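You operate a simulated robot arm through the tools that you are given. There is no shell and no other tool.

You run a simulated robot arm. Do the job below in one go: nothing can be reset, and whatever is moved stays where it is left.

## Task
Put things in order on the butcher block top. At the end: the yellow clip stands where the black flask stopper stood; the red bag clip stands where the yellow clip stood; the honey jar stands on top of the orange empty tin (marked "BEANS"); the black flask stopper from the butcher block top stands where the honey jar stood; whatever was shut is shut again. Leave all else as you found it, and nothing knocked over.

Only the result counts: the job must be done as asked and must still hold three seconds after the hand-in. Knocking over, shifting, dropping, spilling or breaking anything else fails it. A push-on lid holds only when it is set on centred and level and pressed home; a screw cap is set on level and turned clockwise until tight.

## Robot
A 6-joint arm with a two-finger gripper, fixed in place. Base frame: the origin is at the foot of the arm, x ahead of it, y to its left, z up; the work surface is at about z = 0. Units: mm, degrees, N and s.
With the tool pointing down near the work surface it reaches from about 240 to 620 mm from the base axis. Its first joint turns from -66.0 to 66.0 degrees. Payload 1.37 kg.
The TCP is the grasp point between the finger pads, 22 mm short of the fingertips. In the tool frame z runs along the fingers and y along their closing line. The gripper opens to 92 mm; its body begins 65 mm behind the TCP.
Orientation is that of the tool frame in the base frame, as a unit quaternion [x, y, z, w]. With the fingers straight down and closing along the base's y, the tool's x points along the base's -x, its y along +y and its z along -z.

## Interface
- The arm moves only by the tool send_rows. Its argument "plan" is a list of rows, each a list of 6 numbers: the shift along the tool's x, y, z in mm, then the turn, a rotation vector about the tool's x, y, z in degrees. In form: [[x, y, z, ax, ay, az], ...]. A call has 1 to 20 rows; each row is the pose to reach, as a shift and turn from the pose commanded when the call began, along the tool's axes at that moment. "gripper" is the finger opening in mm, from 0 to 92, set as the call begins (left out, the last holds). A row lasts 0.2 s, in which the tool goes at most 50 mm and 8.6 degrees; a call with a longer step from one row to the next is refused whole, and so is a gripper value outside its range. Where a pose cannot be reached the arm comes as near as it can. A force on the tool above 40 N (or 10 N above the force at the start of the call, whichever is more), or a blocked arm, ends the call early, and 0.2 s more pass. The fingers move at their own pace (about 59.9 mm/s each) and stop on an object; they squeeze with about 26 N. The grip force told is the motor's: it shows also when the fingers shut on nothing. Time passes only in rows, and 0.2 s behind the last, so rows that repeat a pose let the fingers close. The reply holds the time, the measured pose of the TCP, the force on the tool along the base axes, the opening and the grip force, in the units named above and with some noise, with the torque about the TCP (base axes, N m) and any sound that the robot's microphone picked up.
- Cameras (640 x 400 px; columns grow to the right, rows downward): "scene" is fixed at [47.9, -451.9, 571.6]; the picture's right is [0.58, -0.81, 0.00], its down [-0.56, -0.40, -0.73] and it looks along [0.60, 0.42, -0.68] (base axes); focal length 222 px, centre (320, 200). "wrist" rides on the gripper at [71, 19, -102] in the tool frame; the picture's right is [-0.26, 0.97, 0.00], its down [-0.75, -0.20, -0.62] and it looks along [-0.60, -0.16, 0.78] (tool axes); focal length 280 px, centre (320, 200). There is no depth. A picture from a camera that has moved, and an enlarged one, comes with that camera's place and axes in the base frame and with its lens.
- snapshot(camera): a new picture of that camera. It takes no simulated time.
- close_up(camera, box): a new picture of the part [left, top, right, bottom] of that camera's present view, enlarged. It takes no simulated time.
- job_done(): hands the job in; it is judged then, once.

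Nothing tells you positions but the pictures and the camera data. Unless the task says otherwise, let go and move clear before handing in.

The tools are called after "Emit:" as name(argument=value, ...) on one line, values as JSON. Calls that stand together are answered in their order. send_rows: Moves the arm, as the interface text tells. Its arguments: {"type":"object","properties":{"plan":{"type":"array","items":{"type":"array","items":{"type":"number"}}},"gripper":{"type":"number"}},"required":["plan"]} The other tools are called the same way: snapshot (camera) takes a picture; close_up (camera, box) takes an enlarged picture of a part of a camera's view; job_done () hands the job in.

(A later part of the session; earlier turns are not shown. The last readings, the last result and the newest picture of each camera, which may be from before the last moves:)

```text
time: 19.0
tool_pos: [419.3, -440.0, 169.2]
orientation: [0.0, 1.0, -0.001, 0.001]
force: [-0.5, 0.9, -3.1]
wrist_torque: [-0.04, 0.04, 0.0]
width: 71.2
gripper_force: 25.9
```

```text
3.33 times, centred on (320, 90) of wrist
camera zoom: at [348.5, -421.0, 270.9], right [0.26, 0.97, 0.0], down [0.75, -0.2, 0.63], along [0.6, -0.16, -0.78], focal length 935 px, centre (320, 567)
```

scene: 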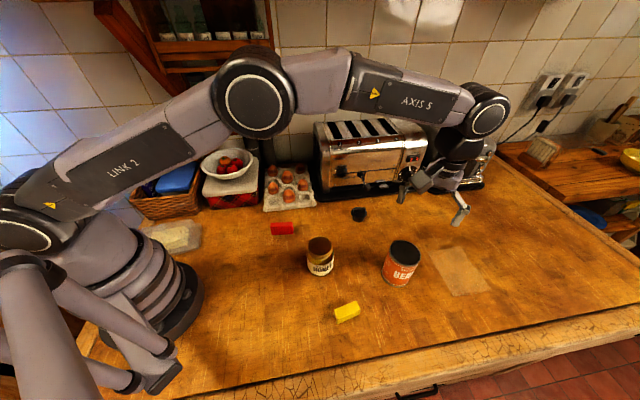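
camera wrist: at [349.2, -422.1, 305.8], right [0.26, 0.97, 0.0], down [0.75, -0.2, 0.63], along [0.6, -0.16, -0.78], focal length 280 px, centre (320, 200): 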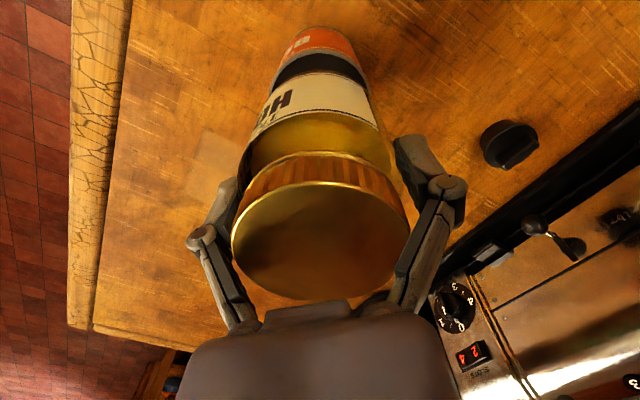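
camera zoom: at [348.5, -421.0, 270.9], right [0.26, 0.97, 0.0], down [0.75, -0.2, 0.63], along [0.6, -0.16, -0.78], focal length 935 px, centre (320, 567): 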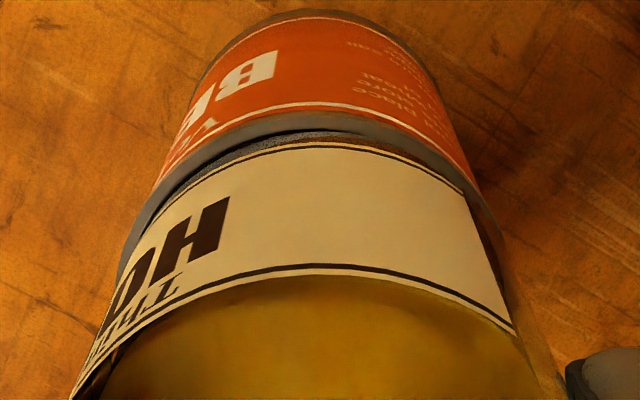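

No contact yet; the jar bottom is right at rim level. I nudge 1 mm back in y and keep lowering slowly.

Emit:
send_rows(plan=[[0, -1, 0, 0, 0, 0], [0, -1, 0, 0, 0, 0], [0, -1, 0.7, 0, 0, 0], [0, -1, 0.7, 0, 0, 0]], gripper=60)

Emit:
close_up(camera="scene", box=[380, 230, 444, 270])

Emit:
close_up(camera="wrist", box=[230, 30, 410, 150])

```text
time: 20.0
tool_pos: [419.8, -442.7, 169.2]
orientation: [0.001, 1.0, 0.0, 0.0]
force: [-1.2, 0.7, -0.8]
wrist_torque: [0.04, 0.05, -0.02]
width: 71.2
gripper_force: 26.1
```

```text
10.00 times, centred on (412, 250) of scene
camera zoom: at [47.9, -451.9, 571.6], right [0.58, -0.81, 0.0], down [-0.56, -0.4, -0.73], along [0.6, 0.42, -0.68], focal length 2223 px, centre (-600, -300)
```

zoom: 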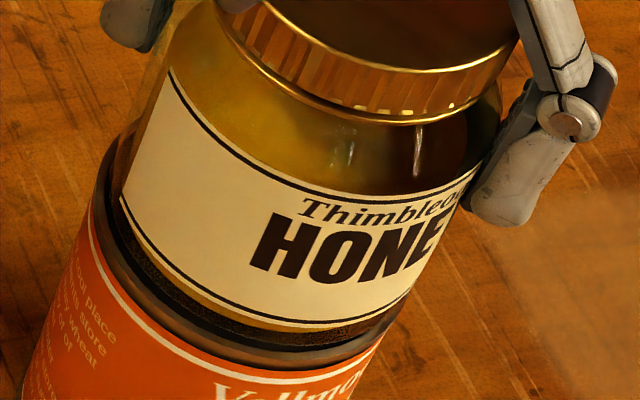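

```text
3.33 times, centred on (320, 90) of wrist
camera zoom: at [348.5, -422.9, 270.7], right [0.26, 0.97, 0.0], down [0.75, -0.2, 0.63], along [0.6, -0.16, -0.78], focal length 935 px, centre (320, 567)
```

zoom: 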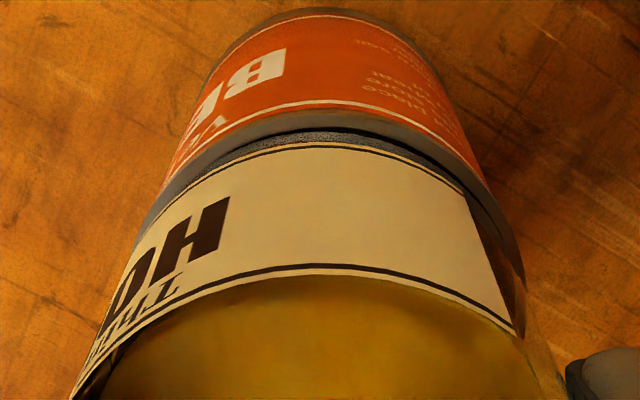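

Contact begins (tool now carries only ~1 N). Before releasing I check the centring again in larger close-ups.

Emit:
close_up(camera="wrist", box=[250, 25, 330, 85])

Emit:
close_up(camera="wrist", box=[320, 25, 400, 85])

Emit:
close_up(camera="scene", box=[385, 240, 425, 270])

```text
6.67 times, centred on (290, 55) of wrist
camera zoom: at [348.5, -422.9, 270.7], right [0.26, 0.97, 0.0], down [0.75, -0.2, 0.63], along [0.6, -0.16, -0.78], focal length 1869 px, centre (520, 1167)
```

zoom: 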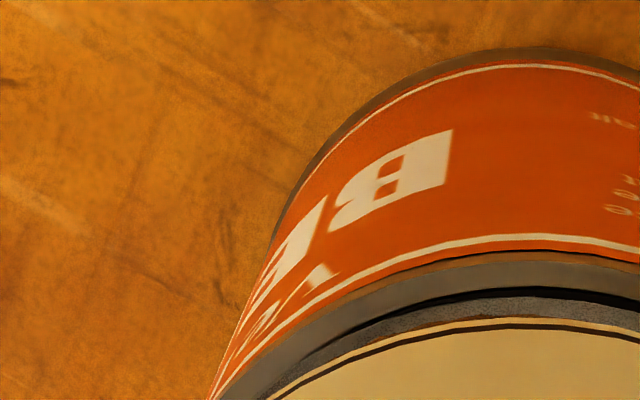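

```text
6.67 times, centred on (360, 55) of wrist
camera zoom: at [348.5, -422.9, 270.7], right [0.26, 0.97, 0.0], down [0.75, -0.2, 0.63], along [0.6, -0.16, -0.78], focal length 1869 px, centre (53, 1167)
```

zoom: 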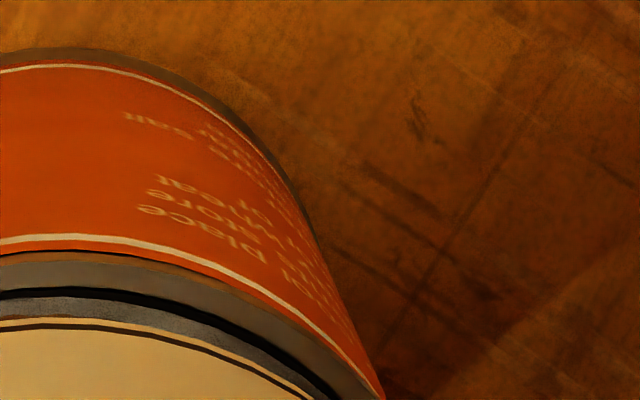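

```text
13.33 times, centred on (405, 255) of scene
camera zoom: at [47.9, -451.9, 571.6], right [0.58, -0.81, 0.0], down [-0.56, -0.4, -0.73], along [0.6, 0.42, -0.68], focal length 2964 px, centre (-813, -533)
```

zoom: 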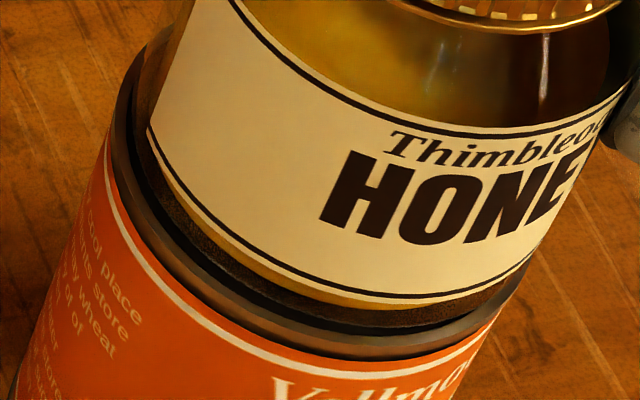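

The jar is within about 1 mm of the tin's centre. I shift +0.8 mm in y and press down a little further to confirm full support.

Emit:
send_rows(plan=[[0, 0.4, 0, 0, 0, 0], [0, 0.4, 0.6, 0, 0, 0], [0, 0.4, 1.0, 0, 0, 0], [0, 0.4, 1.0, 0, 0, 0]], gripper=60)

Emit:
close_up(camera="scene", box=[385, 240, 425, 270])

Emit:
close_up(camera="wrist", box=[230, 30, 410, 150])

```text
time: 21.0
tool_pos: [418.7, -444.4, 169.0]
orientation: [0.0, 1.0, 0.0, 0.001]
force: [0.5, 3.1, 6.1]
wrist_torque: [0.3, -0.04, 0.04]
width: 71.0
gripper_force: 26.0
```

```text
13.33 times, centred on (405, 255) of scene
camera zoom: at [47.9, -451.8, 571.6], right [0.58, -0.81, 0.0], down [-0.56, -0.4, -0.73], along [0.6, 0.42, -0.68], focal length 2964 px, centre (-813, -533)
```

zoom: 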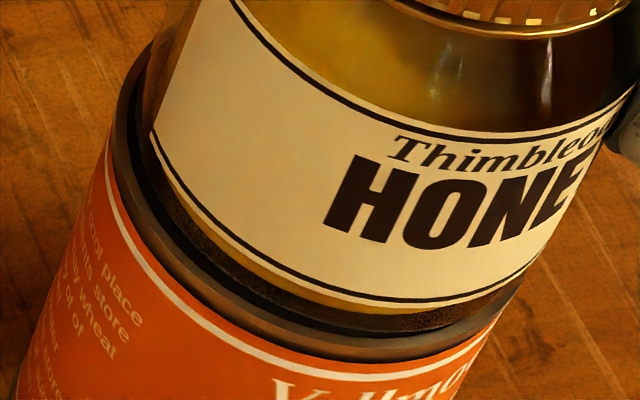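

```text
3.33 times, centred on (320, 90) of wrist
camera zoom: at [348.1, -423.7, 270.4], right [0.26, 0.97, 0.0], down [0.75, -0.2, 0.63], along [0.6, -0.16, -0.78], focal length 935 px, centre (320, 567)
```

zoom: 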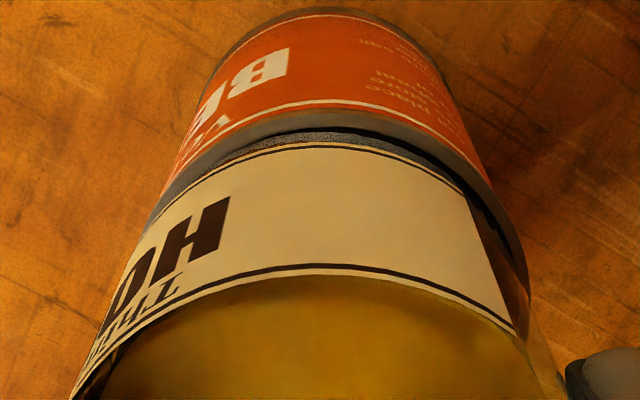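

The jar is sitting slightly toward −y and pressing the rim (side force 3 N). I lift 2 mm, shift +1.5 mm in y and look again.

Emit:
send_rows(plan=[[0, 0, -1.5, 0, 0, 0], [0, 0, -2.5, 0, 0, 0], [0, 1.5, -2.5, 0, 0, 0], [0, 1.5, -2.5, 0, 0, 0], [0, 1.5, -2.5, 0, 0, 0]], gripper=60)

Emit:
close_up(camera="wrist", box=[230, 30, 410, 150])

Emit:
close_up(camera="scene", box=[380, 230, 444, 270])

```text
time: 22.2
tool_pos: [420.1, -442.2, 171.0]
orientation: [0.0, 1.0, 0.0, 0.001]
force: [0.3, 0.2, -2.7]
wrist_torque: [-0.03, 0.0, 0.0]
width: 71.2
gripper_force: 26.0
```

```text
3.33 times, centred on (320, 90) of wrist
camera zoom: at [348.6, -421.2, 272.8], right [0.26, 0.97, 0.0], down [0.75, -0.2, 0.63], along [0.6, -0.16, -0.78], focal length 935 px, centre (320, 567)
```

zoom: 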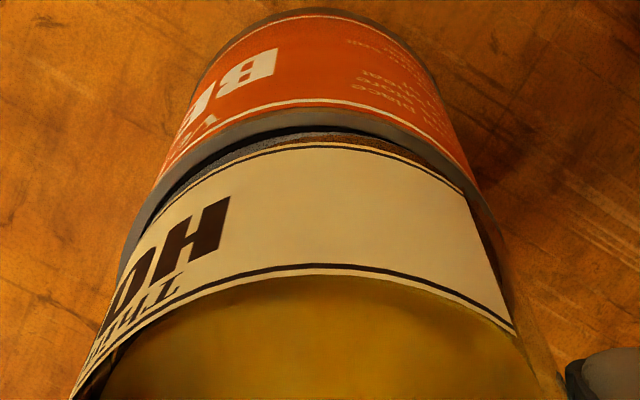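

```text
10.00 times, centred on (412, 250) of scene
camera zoom: at [47.9, -451.9, 571.6], right [0.58, -0.81, 0.0], down [-0.56, -0.4, -0.73], along [0.6, 0.42, -0.68], focal length 2223 px, centre (-600, -300)
```

zoom: 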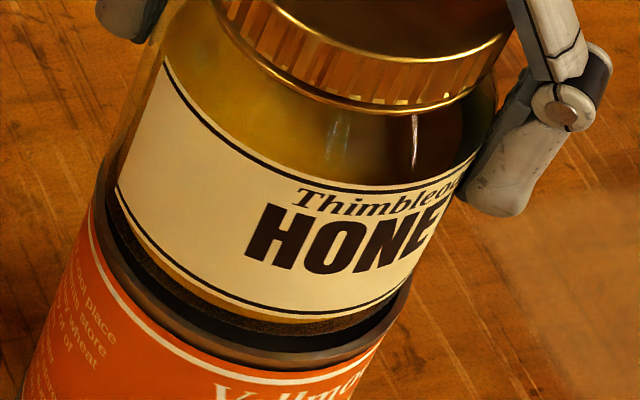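

Emit:
close_up(camera="wrist", box=[250, 35, 330, 95])

Emit:
close_up(camera="wrist", box=[320, 35, 400, 95])

```text
6.67 times, centred on (290, 65) of wrist
camera zoom: at [348.6, -421.2, 272.8], right [0.26, 0.97, 0.0], down [0.75, -0.2, 0.63], along [0.6, -0.16, -0.78], focal length 1869 px, centre (520, 1100)
```

zoom: 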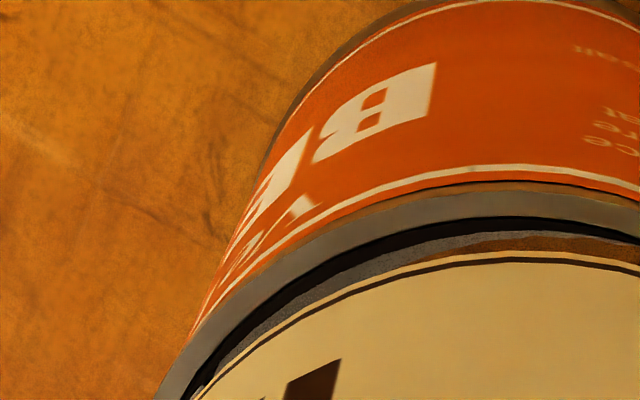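

```text
6.67 times, centred on (360, 65) of wrist
camera zoom: at [348.6, -421.2, 272.8], right [0.26, 0.97, 0.0], down [0.75, -0.2, 0.63], along [0.6, -0.16, -0.78], focal length 1869 px, centre (53, 1100)
```

zoom: 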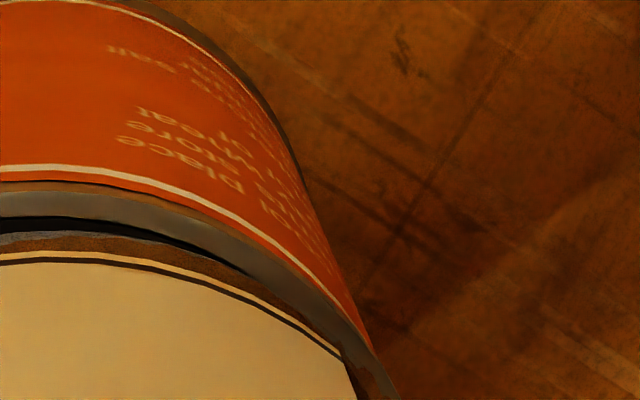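

Emit:
close_up(camera="wrist", box=[210, 160, 430, 310])

Emit:
close_up(camera="wrist", box=[270, 40, 370, 100])

```text
2.67 times, centred on (320, 235) of wrist
camera zoom: at [348.6, -421.2, 272.8], right [0.26, 0.97, 0.0], down [0.75, -0.2, 0.63], along [0.6, -0.16, -0.78], focal length 748 px, centre (320, 107)
```

zoom: 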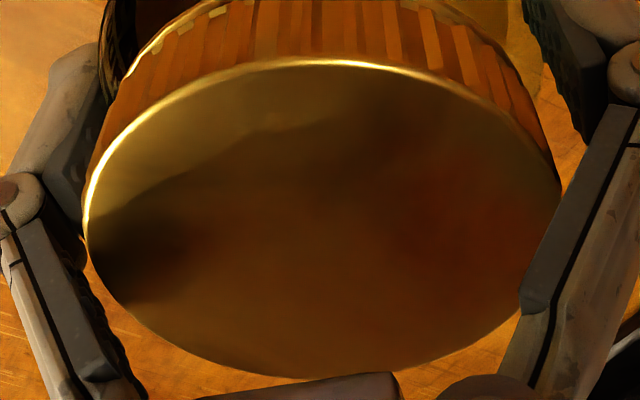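

```text
6.40 times, centred on (320, 70) of wrist
camera zoom: at [348.6, -421.2, 272.8], right [0.26, 0.97, 0.0], down [0.75, -0.2, 0.63], along [0.6, -0.16, -0.78], focal length 1794 px, centre (320, 1032)
```

zoom: 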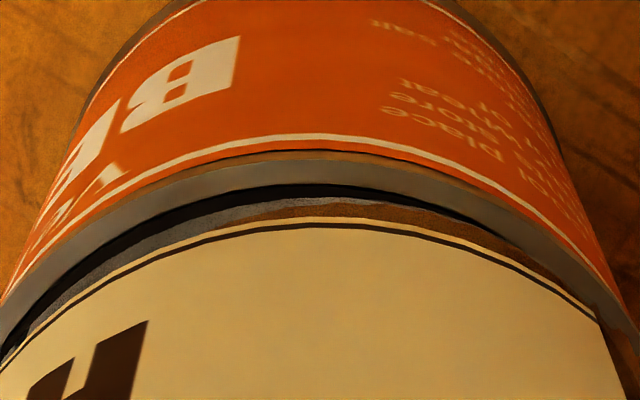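

The tin centre is 0.8 mm toward −y and ~0.4 mm toward −x of the tool axis; the jar is on the axis. I correct and lower to contact.

Emit:
send_rows(plan=[[0.4, -0.7, 0, 0, 0, 0], [0.4, -0.7, 0, 0, 0, 0], [0.4, -0.7, 0, 0, 0, 0]], gripper=60)

Emit:
close_up(camera="wrist", box=[250, 35, 330, 95])

Emit:
close_up(camera="wrist", box=[320, 35, 400, 95])

```text
time: 23.0
tool_pos: [418.8, -441.9, 171.9]
orientation: [0.0, 1.0, 0.001, 0.0]
force: [0.4, 0.1, -3.4]
wrist_torque: [-0.02, -0.02, 0.05]
width: 71.2
gripper_force: 26.7
```

```text
6.67 times, centred on (290, 65) of wrist
camera zoom: at [348.2, -421.7, 272.7], right [0.26, 0.97, 0.0], down [0.75, -0.2, 0.63], along [0.6, -0.16, -0.78], focal length 1869 px, centre (520, 1100)
```

zoom: 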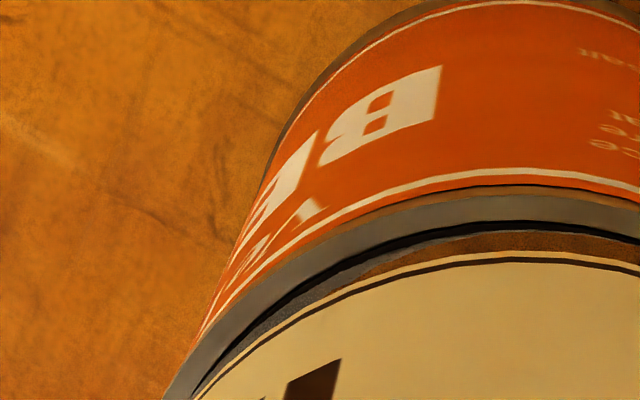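

```text
6.67 times, centred on (360, 65) of wrist
camera zoom: at [348.2, -421.7, 272.7], right [0.26, 0.97, 0.0], down [0.75, -0.2, 0.63], along [0.6, -0.16, -0.78], focal length 1869 px, centre (53, 1100)
```

zoom: 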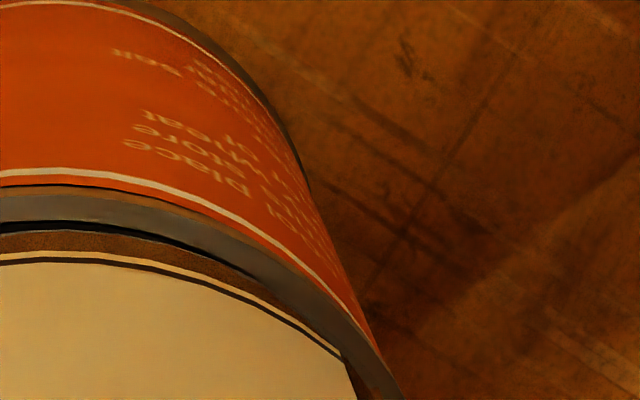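

Centred to ~0.3 mm now. I lower to contact.

Emit:
send_rows(plan=[[0, -0.2, 1, 0, 0, 0], [0, -0.2, 2, 0, 0, 0], [0, -0.2, 2.8, 0, 0, 0], [0, -0.2, 2.8, 0, 0, 0]], gripper=60)

Emit:
close_up(camera="wrist", box=[230, 30, 410, 150])

Emit:
close_up(camera="scene", box=[380, 230, 444, 270])

```text
time: 24.0
tool_pos: [418.5, -441.8, 169.4]
orientation: [0.0, 1.0, -0.001, 0.001]
force: [0.2, 2.0, 4.0]
wrist_torque: [0.18, -0.01, -0.02]
width: 71.1
gripper_force: 26.1
```

```text
3.33 times, centred on (320, 90) of wrist
camera zoom: at [348.2, -422.3, 270.5], right [0.26, 0.97, 0.0], down [0.75, -0.2, 0.63], along [0.61, -0.16, -0.78], focal length 935 px, centre (320, 567)
```

zoom: 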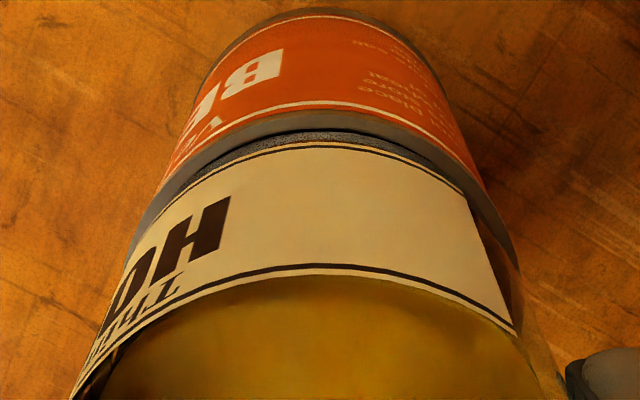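

```text
10.00 times, centred on (412, 250) of scene
camera zoom: at [47.9, -451.9, 571.6], right [0.58, -0.81, 0.0], down [-0.56, -0.4, -0.73], along [0.6, 0.42, -0.68], focal length 2223 px, centre (-600, -300)
```

zoom: 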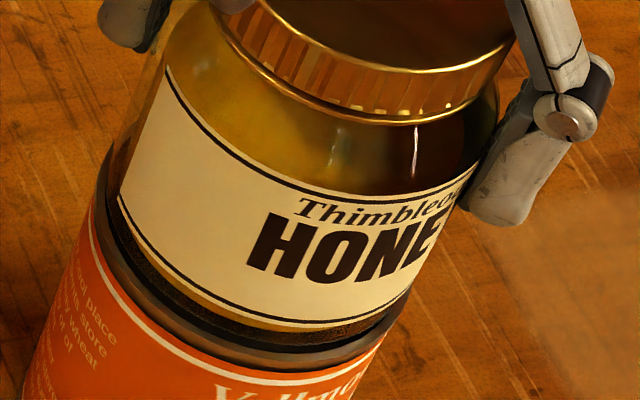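

The jar rests on the tin rim, centred. I relieve the press slightly and open the fingers.

Emit:
send_rows(plan=[[0, 0, -0.5, 0, 0, 0], [0, 0, -0.5, 0, 0, 0]], gripper=60)

Emit:
send_rows(plan=[[0, 0, 0, 0, 0, 0], [0, 0, 0, 0, 0, 0], [0, 0, 0, 0, 0, 0]], gripper=92)

Emit:
snapshot(camera="wrist")

Emit:
close_up(camera="scene", box=[360, 200, 456, 290])

```text
time: 24.6
tool_pos: [418.7, -441.7, 170.3]
orientation: [0.0, 1.0, -0.001, 0.002]
force: [3.8, 0.9, 6.0]
wrist_torque: [0.07, -0.26, 0.01]
width: 71.2
gripper_force: 26.0
```

```text
time: 25.4
tool_pos: [419.0, -442.3, 167.5]
orientation: [0.001, 1.0, 0.0, 0.001]
force: [0.2, -0.2, 0.2]
wrist_torque: [0.04, 0.03, -0.01]
width: 92.1
gripper_force: 0.0
```

```text
taken
camera wrist: at [347.4, -422.1, 269.9], right [0.26, 0.97, 0.0], down [0.75, -0.2, 0.63], along [0.6, -0.16, -0.78], focal length 280 px, centre (320, 200)
```

wrist: 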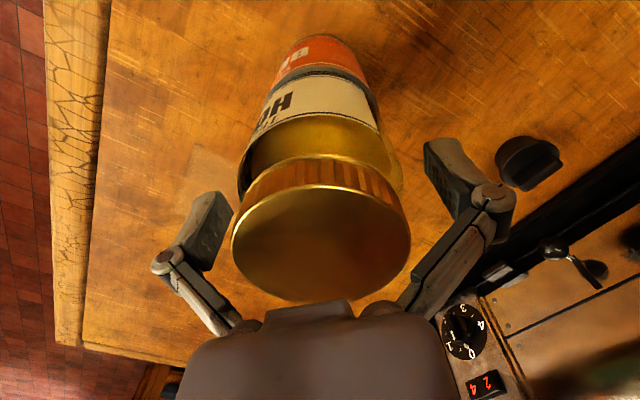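

```text
4.44 times, centred on (408, 245) of scene
camera zoom: at [47.9, -451.9, 571.6], right [0.58, -0.81, 0.0], down [-0.56, -0.4, -0.73], along [0.6, 0.42, -0.68], focal length 988 px, centre (-71, 0)
```

zoom: 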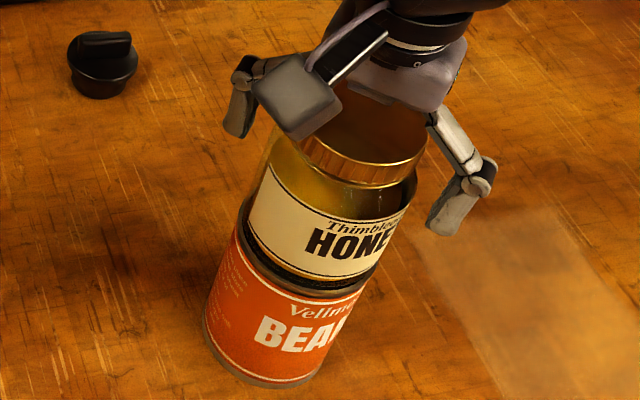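

The jar stands on the tin, fingers free with no force. I rise straight up.

Emit:
send_rows(plan=[[0, 0, -10, 0, 0, 0], [0, 0, -25, 0, 0, 0], [0, 0, -50, 0, 0, 0], [0, 0, -80, 0, 0, 0], [0, 0, -110, 0, 0, 0], [0, 0, -120, 0, 0, 0]], gripper=92)

Emit:
snapshot(camera="wrist")

Emit:
close_up(camera="scene", box=[360, 200, 456, 290])

```text
time: 26.8
tool_pos: [416.7, -441.3, 287.5]
orientation: [0.0, 1.0, 0.001, 0.001]
force: [-0.6, 0.4, 0.2]
wrist_torque: [0.01, -0.03, -0.02]
width: 91.8
gripper_force: 0.0
```

```text
taken
camera wrist: at [345.7, -421.3, 389.3], right [0.26, 0.97, 0.0], down [0.75, -0.2, 0.63], along [0.6, -0.16, -0.78], focal length 280 px, centre (320, 200)
```

wrist: 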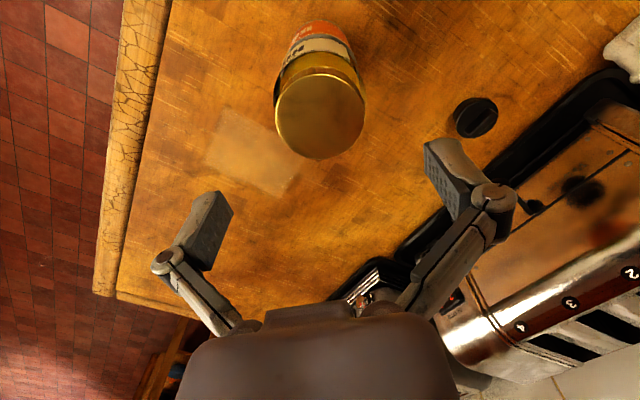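

```text
4.44 times, centred on (408, 245) of scene
camera zoom: at [47.9, -451.9, 571.6], right [0.58, -0.81, 0.0], down [-0.56, -0.4, -0.73], along [0.6, 0.42, -0.68], focal length 988 px, centre (-71, 0)
```

zoom: 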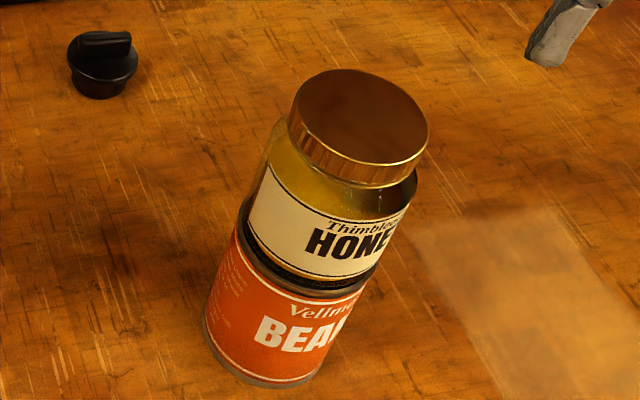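

The stack stands well. Next is the stopper: I hover above it near (540,-256).

Emit:
send_rows(plan=[[-25, 37, 0, 0, 0, 0], [-50, 74, 0, 0, 0, 0], [-75, 111, 15, 0, 0, 0], [-100, 148, 35, 0, 0, 0], [-124, 184, 57, 0, 0, 0], [-124, 184, 57, 0, 0, 0], [-124, 184, 57, 0, 0, 0]], gripper=92)

Emit:
snapshot(camera="wrist")

Emit:
snapshot(camera="scene")

Emit:
close_up(camera="wrist", box=[260, 0, 420, 100])

```text
time: 28.4
tool_pos: [542.1, -258.8, 231.1]
orientation: [0.0, 1.0, 0.0, 0.002]
force: [0.1, 0.3, 0.1]
wrist_torque: [0.01, -0.02, 0.0]
width: 92.1
gripper_force: 0.0
```

```text
taken
camera wrist: at [470.1, -239.0, 332.2], right [0.26, 0.97, 0.0], down [0.75, -0.2, 0.63], along [0.6, -0.16, -0.78], focal length 280 px, centre (320, 200)
```

wrist: 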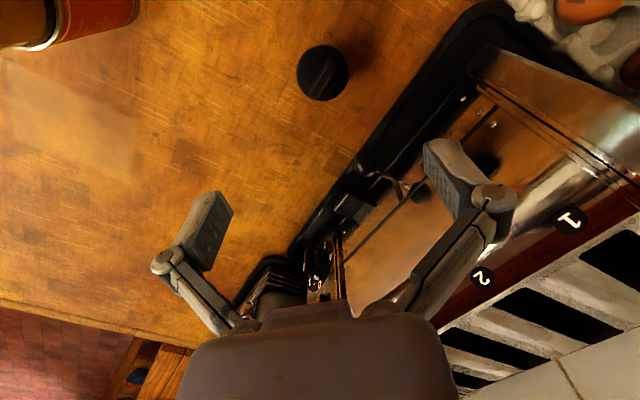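

```text
taken
```

scene: 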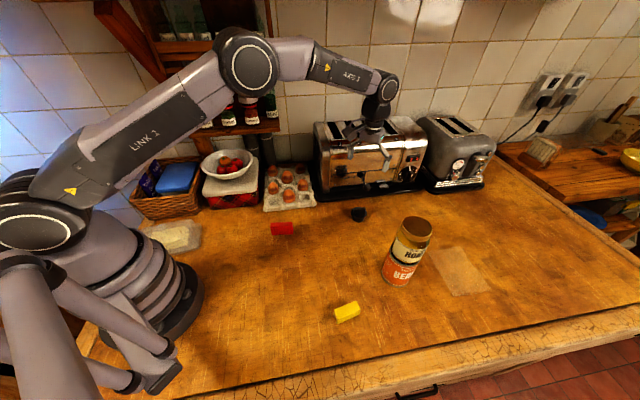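

```text
4.00 times, centred on (340, 50) of wrist
camera zoom: at [470.1, -239.0, 332.2], right [0.26, 0.97, 0.0], down [0.75, -0.2, 0.63], along [0.6, -0.16, -0.78], focal length 1122 px, centre (240, 800)
```

zoom: 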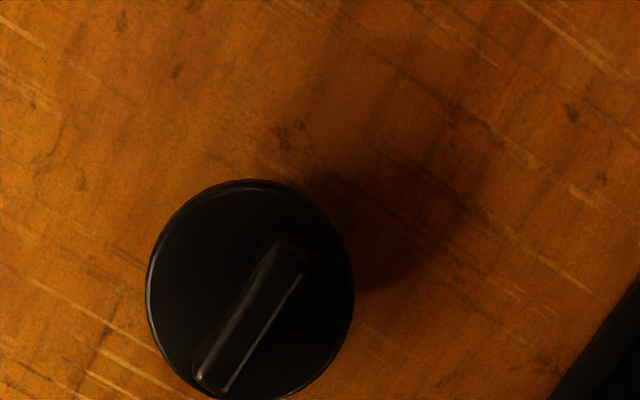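

Emit:
close_up(camera="wrist", box=[280, 35, 368, 110])

Emit:
close_up(camera="scene", box=[336, 195, 384, 225])

```text
5.33 times, centred on (324, 72) of wrist
camera zoom: at [470.1, -239.0, 332.2], right [0.26, 0.97, 0.0], down [0.75, -0.2, 0.63], along [0.6, -0.16, -0.78], focal length 1495 px, centre (299, 880)
```

zoom: 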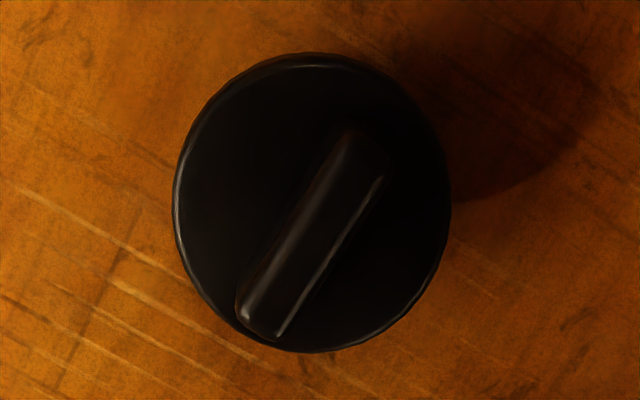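

```text
13.33 times, centred on (360, 210) of scene
camera zoom: at [48.0, -451.9, 571.6], right [0.58, -0.81, 0.0], down [-0.56, -0.4, -0.73], along [0.6, 0.42, -0.68], focal length 2964 px, centre (-213, 67)
```

zoom: 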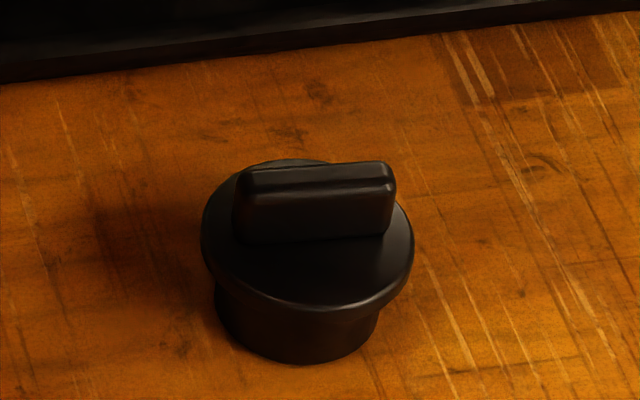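

The stopper is at about (546.4,-257), flange top z≈30, flange ≈53.5 mm across. I align over it and lower to z≈80 to check.

Emit:
send_rows(plan=[[-5.3, 1.1, 30, 0, 0, 0], [-5.3, 1.1, 65, 0, 0, 0], [-5.3, 1.1, 100, 0, 0, 0], [-5.3, 1.1, 130, 0, 0, 0], [-5.3, 1.1, 150, 0, 0, 0], [-5.3, 1.1, 150, 0, 0, 0], [-5.3, 1.1, 150, 0, 0, 0]], gripper=92)

Emit:
snapshot(camera="wrist")

Emit:
close_up(camera="scene", box=[310, 150, 406, 230])

```text
time: 30.0
tool_pos: [547.7, -256.5, 83.3]
orientation: [0.0, 1.0, 0.0, 0.001]
force: [0.5, 0.6, 0.0]
wrist_torque: [-0.01, -0.01, 0.0]
width: 92.3
gripper_force: 0.1
```

```text
taken
camera wrist: at [477.4, -236.1, 184.7], right [0.26, 0.97, 0.0], down [0.75, -0.2, 0.63], along [0.6, -0.16, -0.78], focal length 280 px, centre (320, 200)
```

wrist: 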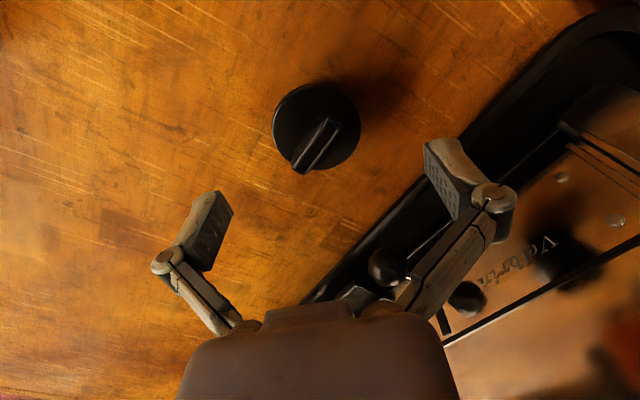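

```text
5.00 times, centred on (358, 190) of scene
camera zoom: at [47.9, -451.9, 571.6], right [0.58, -0.81, 0.0], down [-0.56, -0.4, -0.73], along [0.6, 0.42, -0.68], focal length 1111 px, centre (130, 250)
```

zoom: 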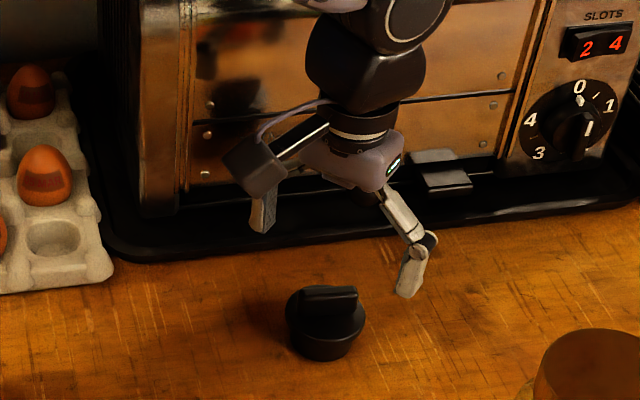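

The stopper is 2.5–3 mm nearer and 1 mm to the right of the tool axis. I correct that and lower around the flange to z≈31.

Emit:
send_rows(plan=[[2.6, -1, 10, 0, 0, 0], [2.6, -1, 25, 0, 0, 0], [2.6, -1, 40, 0, 0, 0], [2.6, -1, 48, 0, 0, 0], [2.6, -1, 51.5, 0, 0, 0], [2.6, -1, 51.5, 0, 0, 0]], gripper=92)

Emit:
snapshot(camera="wrist")

Emit:
close_up(camera="scene", box=[310, 150, 406, 230])

```text
time: 31.4
tool_pos: [546.4, -255.9, 29.3]
orientation: [0.001, 1.0, 0.001, 0.0]
force: [0.1, -1.2, -0.7]
wrist_torque: [0.0, -0.02, -0.02]
width: 92.0
gripper_force: 0.1
```

```text
taken
camera wrist: at [475.8, -236.7, 130.3], right [0.26, 0.97, 0.0], down [0.75, -0.2, 0.63], along [0.6, -0.16, -0.78], focal length 280 px, centre (320, 200)
```

wrist: 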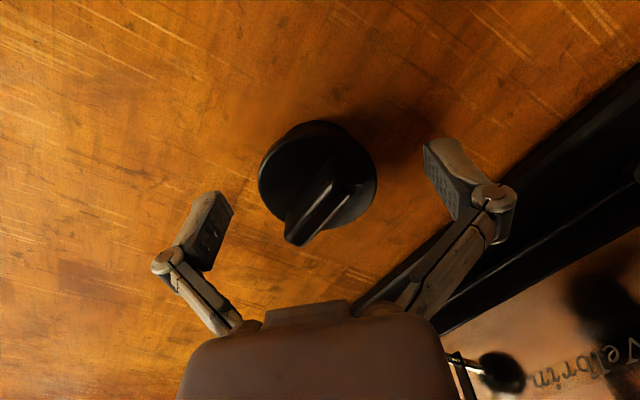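

```text
5.00 times, centred on (358, 190) of scene
camera zoom: at [47.9, -451.9, 571.6], right [0.58, -0.81, 0.0], down [-0.56, -0.4, -0.73], along [0.6, 0.42, -0.68], focal length 1111 px, centre (130, 250)
```

zoom: 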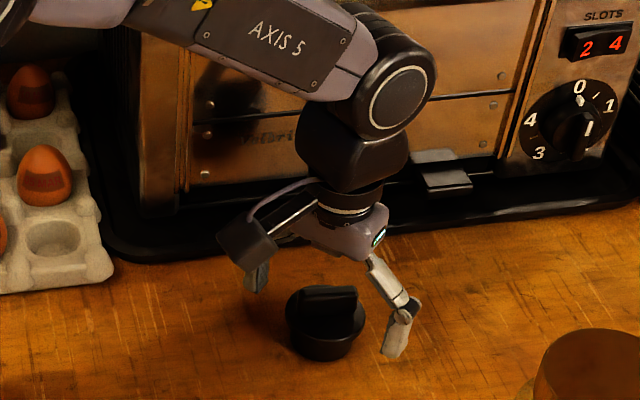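

The stopper sits between the pads. I shift 1.5 mm back and close on the flange.

Emit:
send_rows(plan=[[1.5, 0, -1, 0, 0, 0], [1.5, 0, -1, 0, 0, 0], [1.5, 0, -1, 0, 0, 0]], gripper=92)

Emit:
send_rows(plan=[[0, 0, 0, 0, 0, 0], [0, 0, 0, 0, 0, 0], [0, 0, 0, 0, 0, 0], [0, 0, 0, 0, 0, 0]], gripper=40)

Emit:
snapshot(camera="wrist")

Emit:
close_up(camera="scene", box=[310, 160, 406, 230])

```text
time: 32.2
tool_pos: [543.9, -255.3, 31.6]
orientation: [-0.001, 1.0, 0.0, 0.001]
force: [-0.1, 0.3, -0.3]
wrist_torque: [-0.02, -0.04, -0.04]
width: 91.9
gripper_force: 0.0
```

```text
time: 33.2
tool_pos: [544.6, -256.4, 31.1]
orientation: [0.0, 1.0, 0.0, 0.001]
force: [-1.0, -1.3, 4.4]
wrist_torque: [0.03, 0.0, 0.01]
width: 51.7
gripper_force: 26.3
```

```text
taken
camera wrist: at [474.0, -236.7, 132.3], right [0.26, 0.97, 0.0], down [0.75, -0.2, 0.63], along [0.6, -0.16, -0.78], focal length 280 px, centre (320, 200)
```

wrist: 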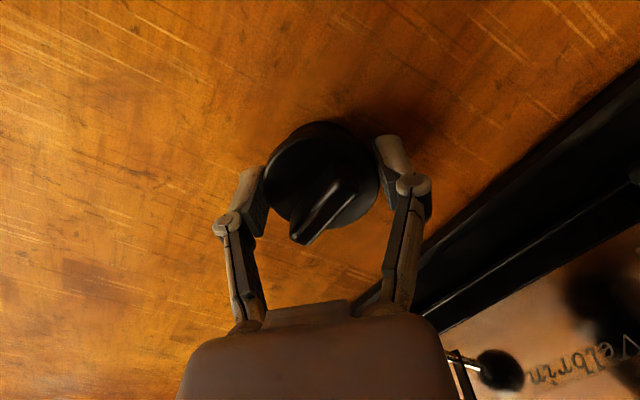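

```text
5.71 times, centred on (358, 195) of scene
camera zoom: at [47.9, -451.9, 571.6], right [0.58, -0.81, 0.0], down [-0.56, -0.4, -0.73], along [0.6, 0.42, -0.68], focal length 1270 px, centre (103, 229)
```

zoom: 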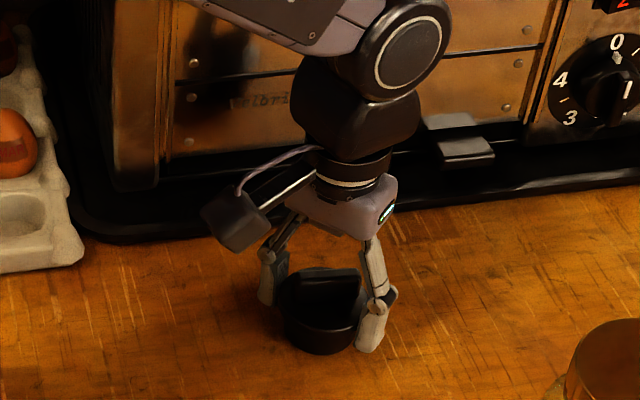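

Gripped at 51.7 mm. I lift a little and check that it holds level.

Emit:
send_rows(plan=[[0, 0, -5, 0, 0, 0], [0, 0, -15, 0, 0, 0], [0, 0, -30, 0, 0, 0], [0, 0, -30, 0, 0, 0]], gripper=40)

Emit:
snapshot(camera="wrist")

Emit:
close_up(camera="scene", box=[310, 160, 406, 230])

```text
time: 34.2
tool_pos: [544.2, -258.4, 62.8]
orientation: [0.0, 1.0, 0.0, 0.0]
force: [0.3, 0.3, -1.0]
wrist_torque: [-0.03, 0.03, -0.01]
width: 52.0
gripper_force: 26.4
```

```text
taken
camera wrist: at [473.0, -237.7, 163.0], right [0.26, 0.97, 0.0], down [0.75, -0.2, 0.63], along [0.6, -0.16, -0.78], focal length 280 px, centre (320, 200)
```

wrist: 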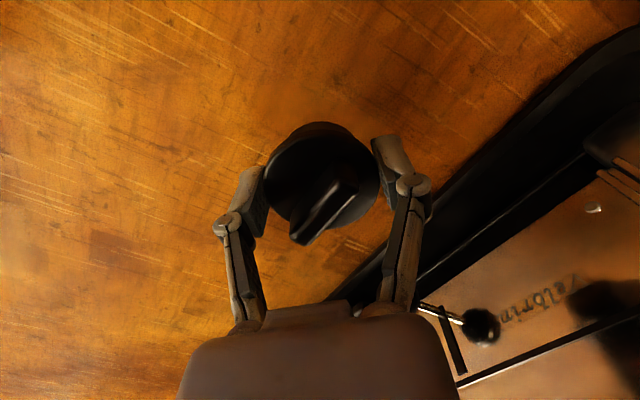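

```text
5.71 times, centred on (358, 195) of scene
camera zoom: at [47.9, -451.9, 571.6], right [0.58, -0.81, 0.0], down [-0.56, -0.4, -0.73], along [0.6, 0.42, -0.68], focal length 1270 px, centre (103, 229)
```

zoom: 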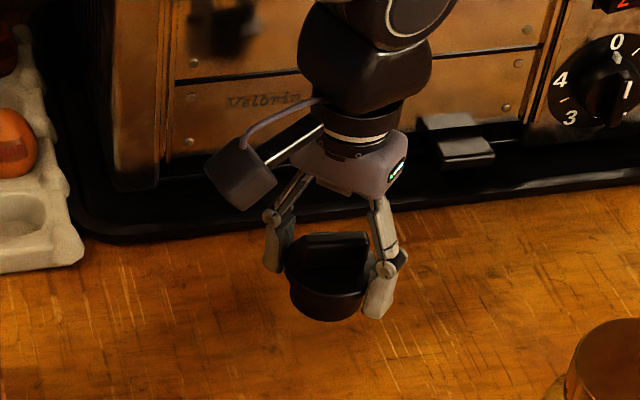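

It holds level. I take a close-up to find the stopper's offset from the tool axis before placing it.

Emit:
close_up(camera="wrist", box=[240, 105, 400, 255])

Emit:
close_up(camera="scene", box=[340, 185, 388, 225])

```text
2.67 times, centred on (320, 180) of wrist
camera zoom: at [473.0, -237.7, 163.0], right [0.26, 0.97, 0.0], down [0.75, -0.2, 0.63], along [0.6, -0.16, -0.78], focal length 748 px, centre (320, 253)
```

zoom: 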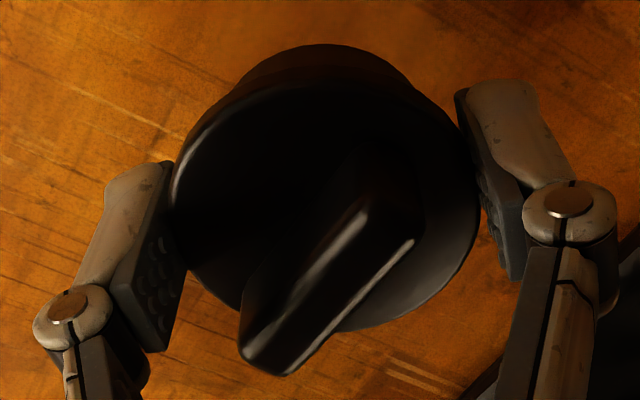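

```text
10.00 times, centred on (364, 205) of scene
camera zoom: at [47.9, -451.9, 571.6], right [0.58, -0.81, 0.0], down [-0.56, -0.4, -0.73], along [0.6, 0.42, -0.68], focal length 2223 px, centre (-120, 150)
```

zoom: 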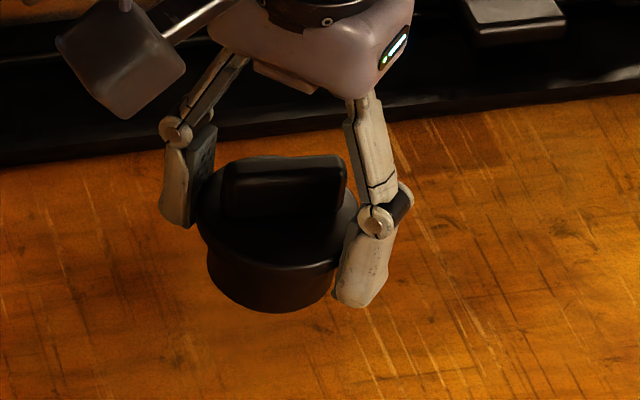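

The stopper's centre is about 1.5 mm ahead of the tool axis. I carry it at z≈110 to the honey jar's old place (320,-256) and stop above it.

Emit:
send_rows(plan=[[0, 0, -25, 0, 0, 0], [10, 0, -50, 0, 0, 0], [45, 0, -50, 0, 0, 0], [85, 0, -50, 0, 0, 0], [125, 0, -50, 0, 0, 0], [165, 0, -50, 0, 0, 0], [200, 0, -50, 0, 0, 0], [225.6, 0, -40, 0, 0, 0], [225.6, 0, -15, 0, 0, 0], [225.6, 0, -10, 0, 0, 0], [225.6, 0, -10, 0, 0, 0]], gripper=40)

Emit:
snapshot(camera="wrist")

Emit:
close_up(camera="scene", box=[270, 200, 390, 290])

```text
time: 36.6
tool_pos: [316.0, -259.0, 69.7]
orientation: [0.0, 1.0, 0.0, 0.002]
force: [0.0, -0.2, -0.9]
wrist_torque: [-0.01, -0.01, 0.01]
width: 52.2
gripper_force: 25.7
```

```text
taken
camera wrist: at [244.6, -239.4, 170.1], right [0.26, 0.97, 0.0], down [0.75, -0.2, 0.63], along [0.6, -0.16, -0.78], focal length 280 px, centre (320, 200)
```

wrist: 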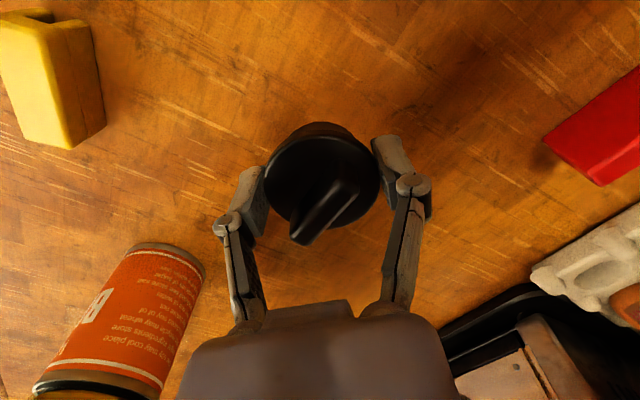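

```text
4.44 times, centred on (330, 245) of scene
camera zoom: at [47.9, -451.9, 571.6], right [0.58, -0.81, 0.0], down [-0.56, -0.4, -0.73], along [0.6, 0.42, -0.68], focal length 988 px, centre (276, 0)
```

zoom: 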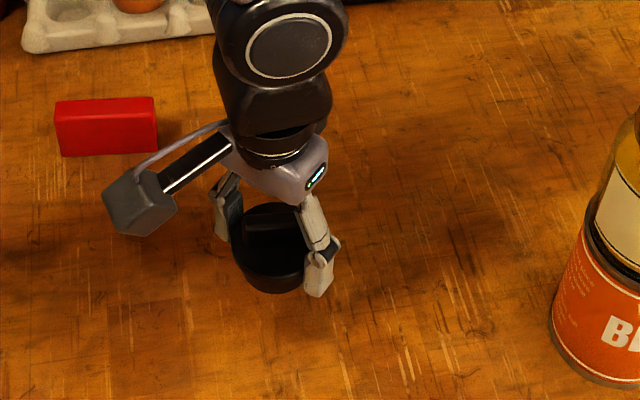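

Tool is at (315.6,-258.4); I correct +2.8 in x and +1.9 in y and lower to just above the surface.

Emit:
send_rows(plan=[[-2.8, 1.9, 0, 0, 0, 0], [-2.8, 1.9, 12, 0, 0, 0], [-2.8, 1.9, 24, 0, 0, 0], [-2.8, 1.9, 32, 0, 0, 0], [-2.8, 1.9, 32, 0, 0, 0], [-2.8, 1.9, 32, 0, 0, 0]], gripper=40)

Emit:
close_up(camera="wrist", box=[240, 105, 400, 255])

Emit:
close_up(camera="scene", box=[290, 220, 354, 284])

```text
time: 38.0
tool_pos: [321.2, -257.1, 39.2]
orientation: [0.0, 1.0, 0.0, 0.001]
force: [0.5, 0.5, -0.3]
wrist_torque: [-0.02, -0.01, 0.0]
width: 51.9
gripper_force: 25.8
```

```text
2.67 times, centred on (320, 180) of wrist
camera zoom: at [250.1, -235.3, 140.4], right [0.26, 0.97, 0.0], down [0.75, -0.2, 0.63], along [0.6, -0.16, -0.78], focal length 748 px, centre (320, 253)
```

zoom: 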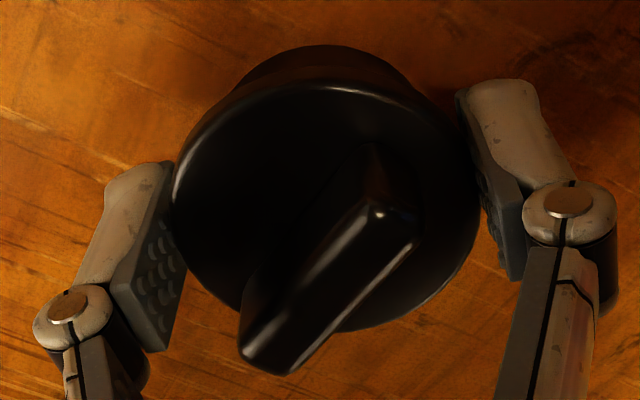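

```text
6.25 times, centred on (322, 252) of scene
camera zoom: at [47.9, -451.9, 571.6], right [0.58, -0.81, 0.0], down [-0.56, -0.4, -0.73], along [0.6, 0.42, -0.68], focal length 1389 px, centre (308, -125)
```

zoom: 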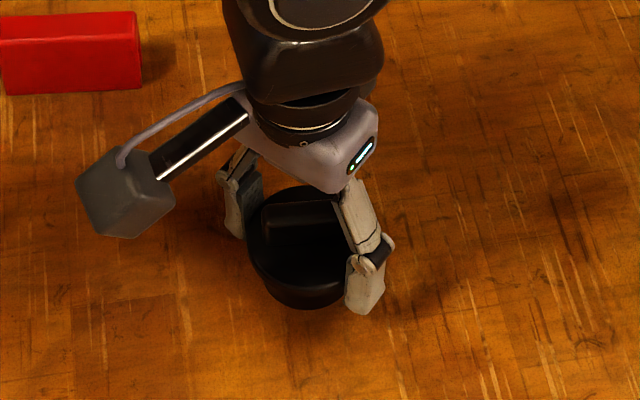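

The tool now sits at (321.1,-254.3,38.4) by the camera pose. I correct back by (-2.7,-2.2) and check again before touching down.

Emit:
send_rows(plan=[[2.4, -2, 0, 0, 0, 0], [2.4, -2, 1, 0, 0, 0], [2.4, -2, 2, 0, 0, 0], [2.4, -2, 2, 0, 0, 0]], gripper=40)

Emit:
close_up(camera="wrist", box=[240, 105, 400, 255])

Emit:
close_up(camera="scene", box=[300, 230, 348, 270])

```text
time: 39.0
tool_pos: [320.0, -256.6, 37.0]
orientation: [0.001, 1.0, 0.0, 0.001]
force: [0.8, 0.4, 0.6]
wrist_torque: [0.01, 0.01, -0.02]
width: 51.9
gripper_force: 26.1
```

```text
2.67 times, centred on (320, 180) of wrist
camera zoom: at [248.4, -237.6, 138.4], right [0.26, 0.97, 0.0], down [0.75, -0.2, 0.63], along [0.6, -0.16, -0.78], focal length 748 px, centre (320, 253)
```

zoom: 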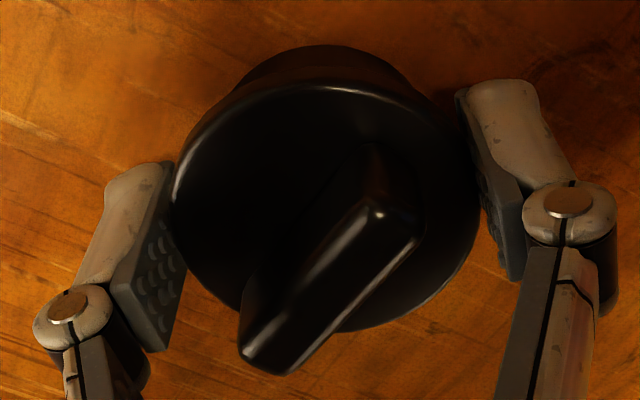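

```text
10.00 times, centred on (324, 250) of scene
camera zoom: at [47.9, -451.9, 571.6], right [0.58, -0.81, 0.0], down [-0.56, -0.4, -0.73], along [0.6, 0.42, -0.68], focal length 2223 px, centre (280, -300)
```

zoom: 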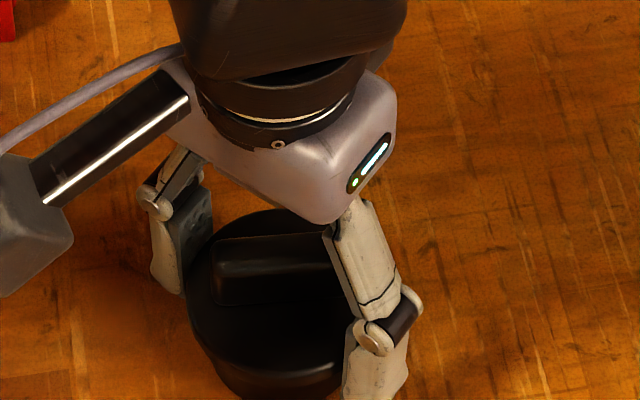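

Good: (319.4,-256.6,36.4). I lower until the stopper's base touches.

Emit:
send_rows(plan=[[0.8, 0, 2, 0, 0, 0], [0.8, 0, 4, 0, 0, 0], [0.8, 0, 5.5, 0, 0, 0], [0.8, 0, 5.5, 0, 0, 0]], gripper=40)

Emit:
close_up(camera="scene", box=[290, 220, 354, 284])

Emit:
close_up(camera="wrist", box=[240, 105, 400, 255])

```text
time: 40.0
tool_pos: [317.3, -259.8, 31.7]
orientation: [-0.001, 1.0, 0.001, 0.001]
force: [0.1, 0.6, -0.5]
wrist_torque: [0.0, -0.05, 0.01]
width: 51.7
gripper_force: 25.3
```

```text
6.25 times, centred on (322, 252) of scene
camera zoom: at [47.9, -451.9, 571.6], right [0.58, -0.81, 0.0], down [-0.56, -0.4, -0.73], along [0.6, 0.42, -0.68], focal length 1389 px, centre (308, -125)
```

zoom: 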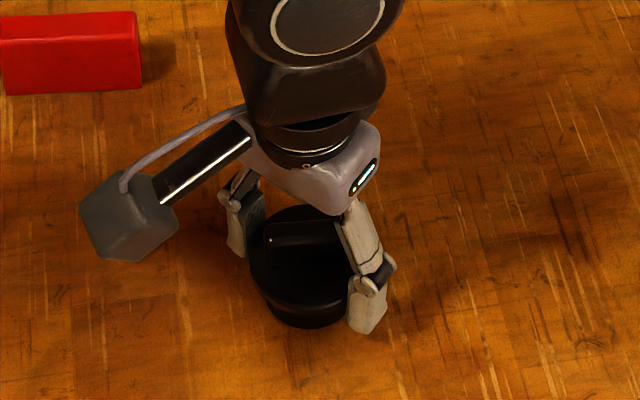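

```text
2.67 times, centred on (320, 180) of wrist
camera zoom: at [246.4, -239.0, 133.2], right [0.26, 0.97, 0.0], down [0.75, -0.2, 0.63], along [0.6, -0.16, -0.78], focal length 748 px, centre (320, 253)
```

zoom: 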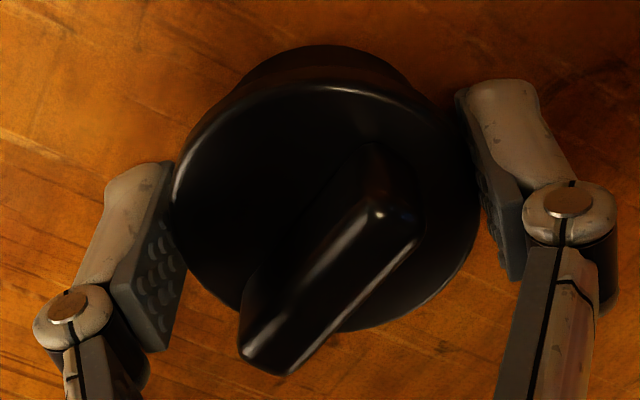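

Emit:
send_rows(plan=[[-0.7, 1, 0, 0, 0, 0], [-0.7, 1, 0.7, 0, 0, 0], [-0.7, 1, 1.4, 0, 0, 0], [-0.7, 1, 1.4, 0, 0, 0]], gripper=40)

Emit:
close_up(camera="wrist", box=[240, 105, 400, 255])

```text
time: 41.0
tool_pos: [319.3, -259.0, 31.0]
orientation: [0.001, 1.0, 0.0, 0.0]
force: [-5.3, 0.3, 19.4]
wrist_torque: [0.07, 0.06, 0.01]
width: 52.0
gripper_force: 25.6
```

```text
2.67 times, centred on (320, 180) of wrist
camera zoom: at [247.8, -238.0, 131.7], right [0.26, 0.97, 0.0], down [0.75, -0.2, 0.63], along [0.6, -0.16, -0.78], focal length 748 px, centre (320, 253)
```

zoom: 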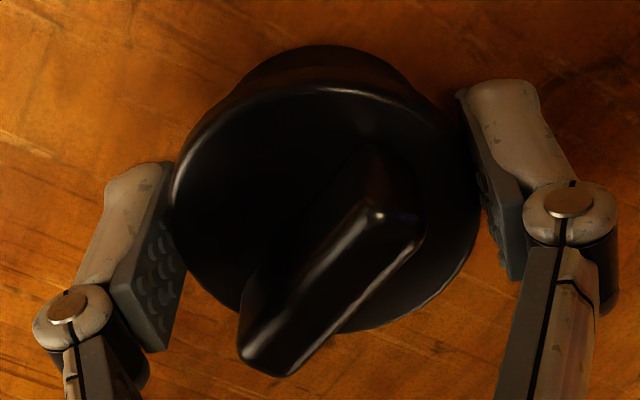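

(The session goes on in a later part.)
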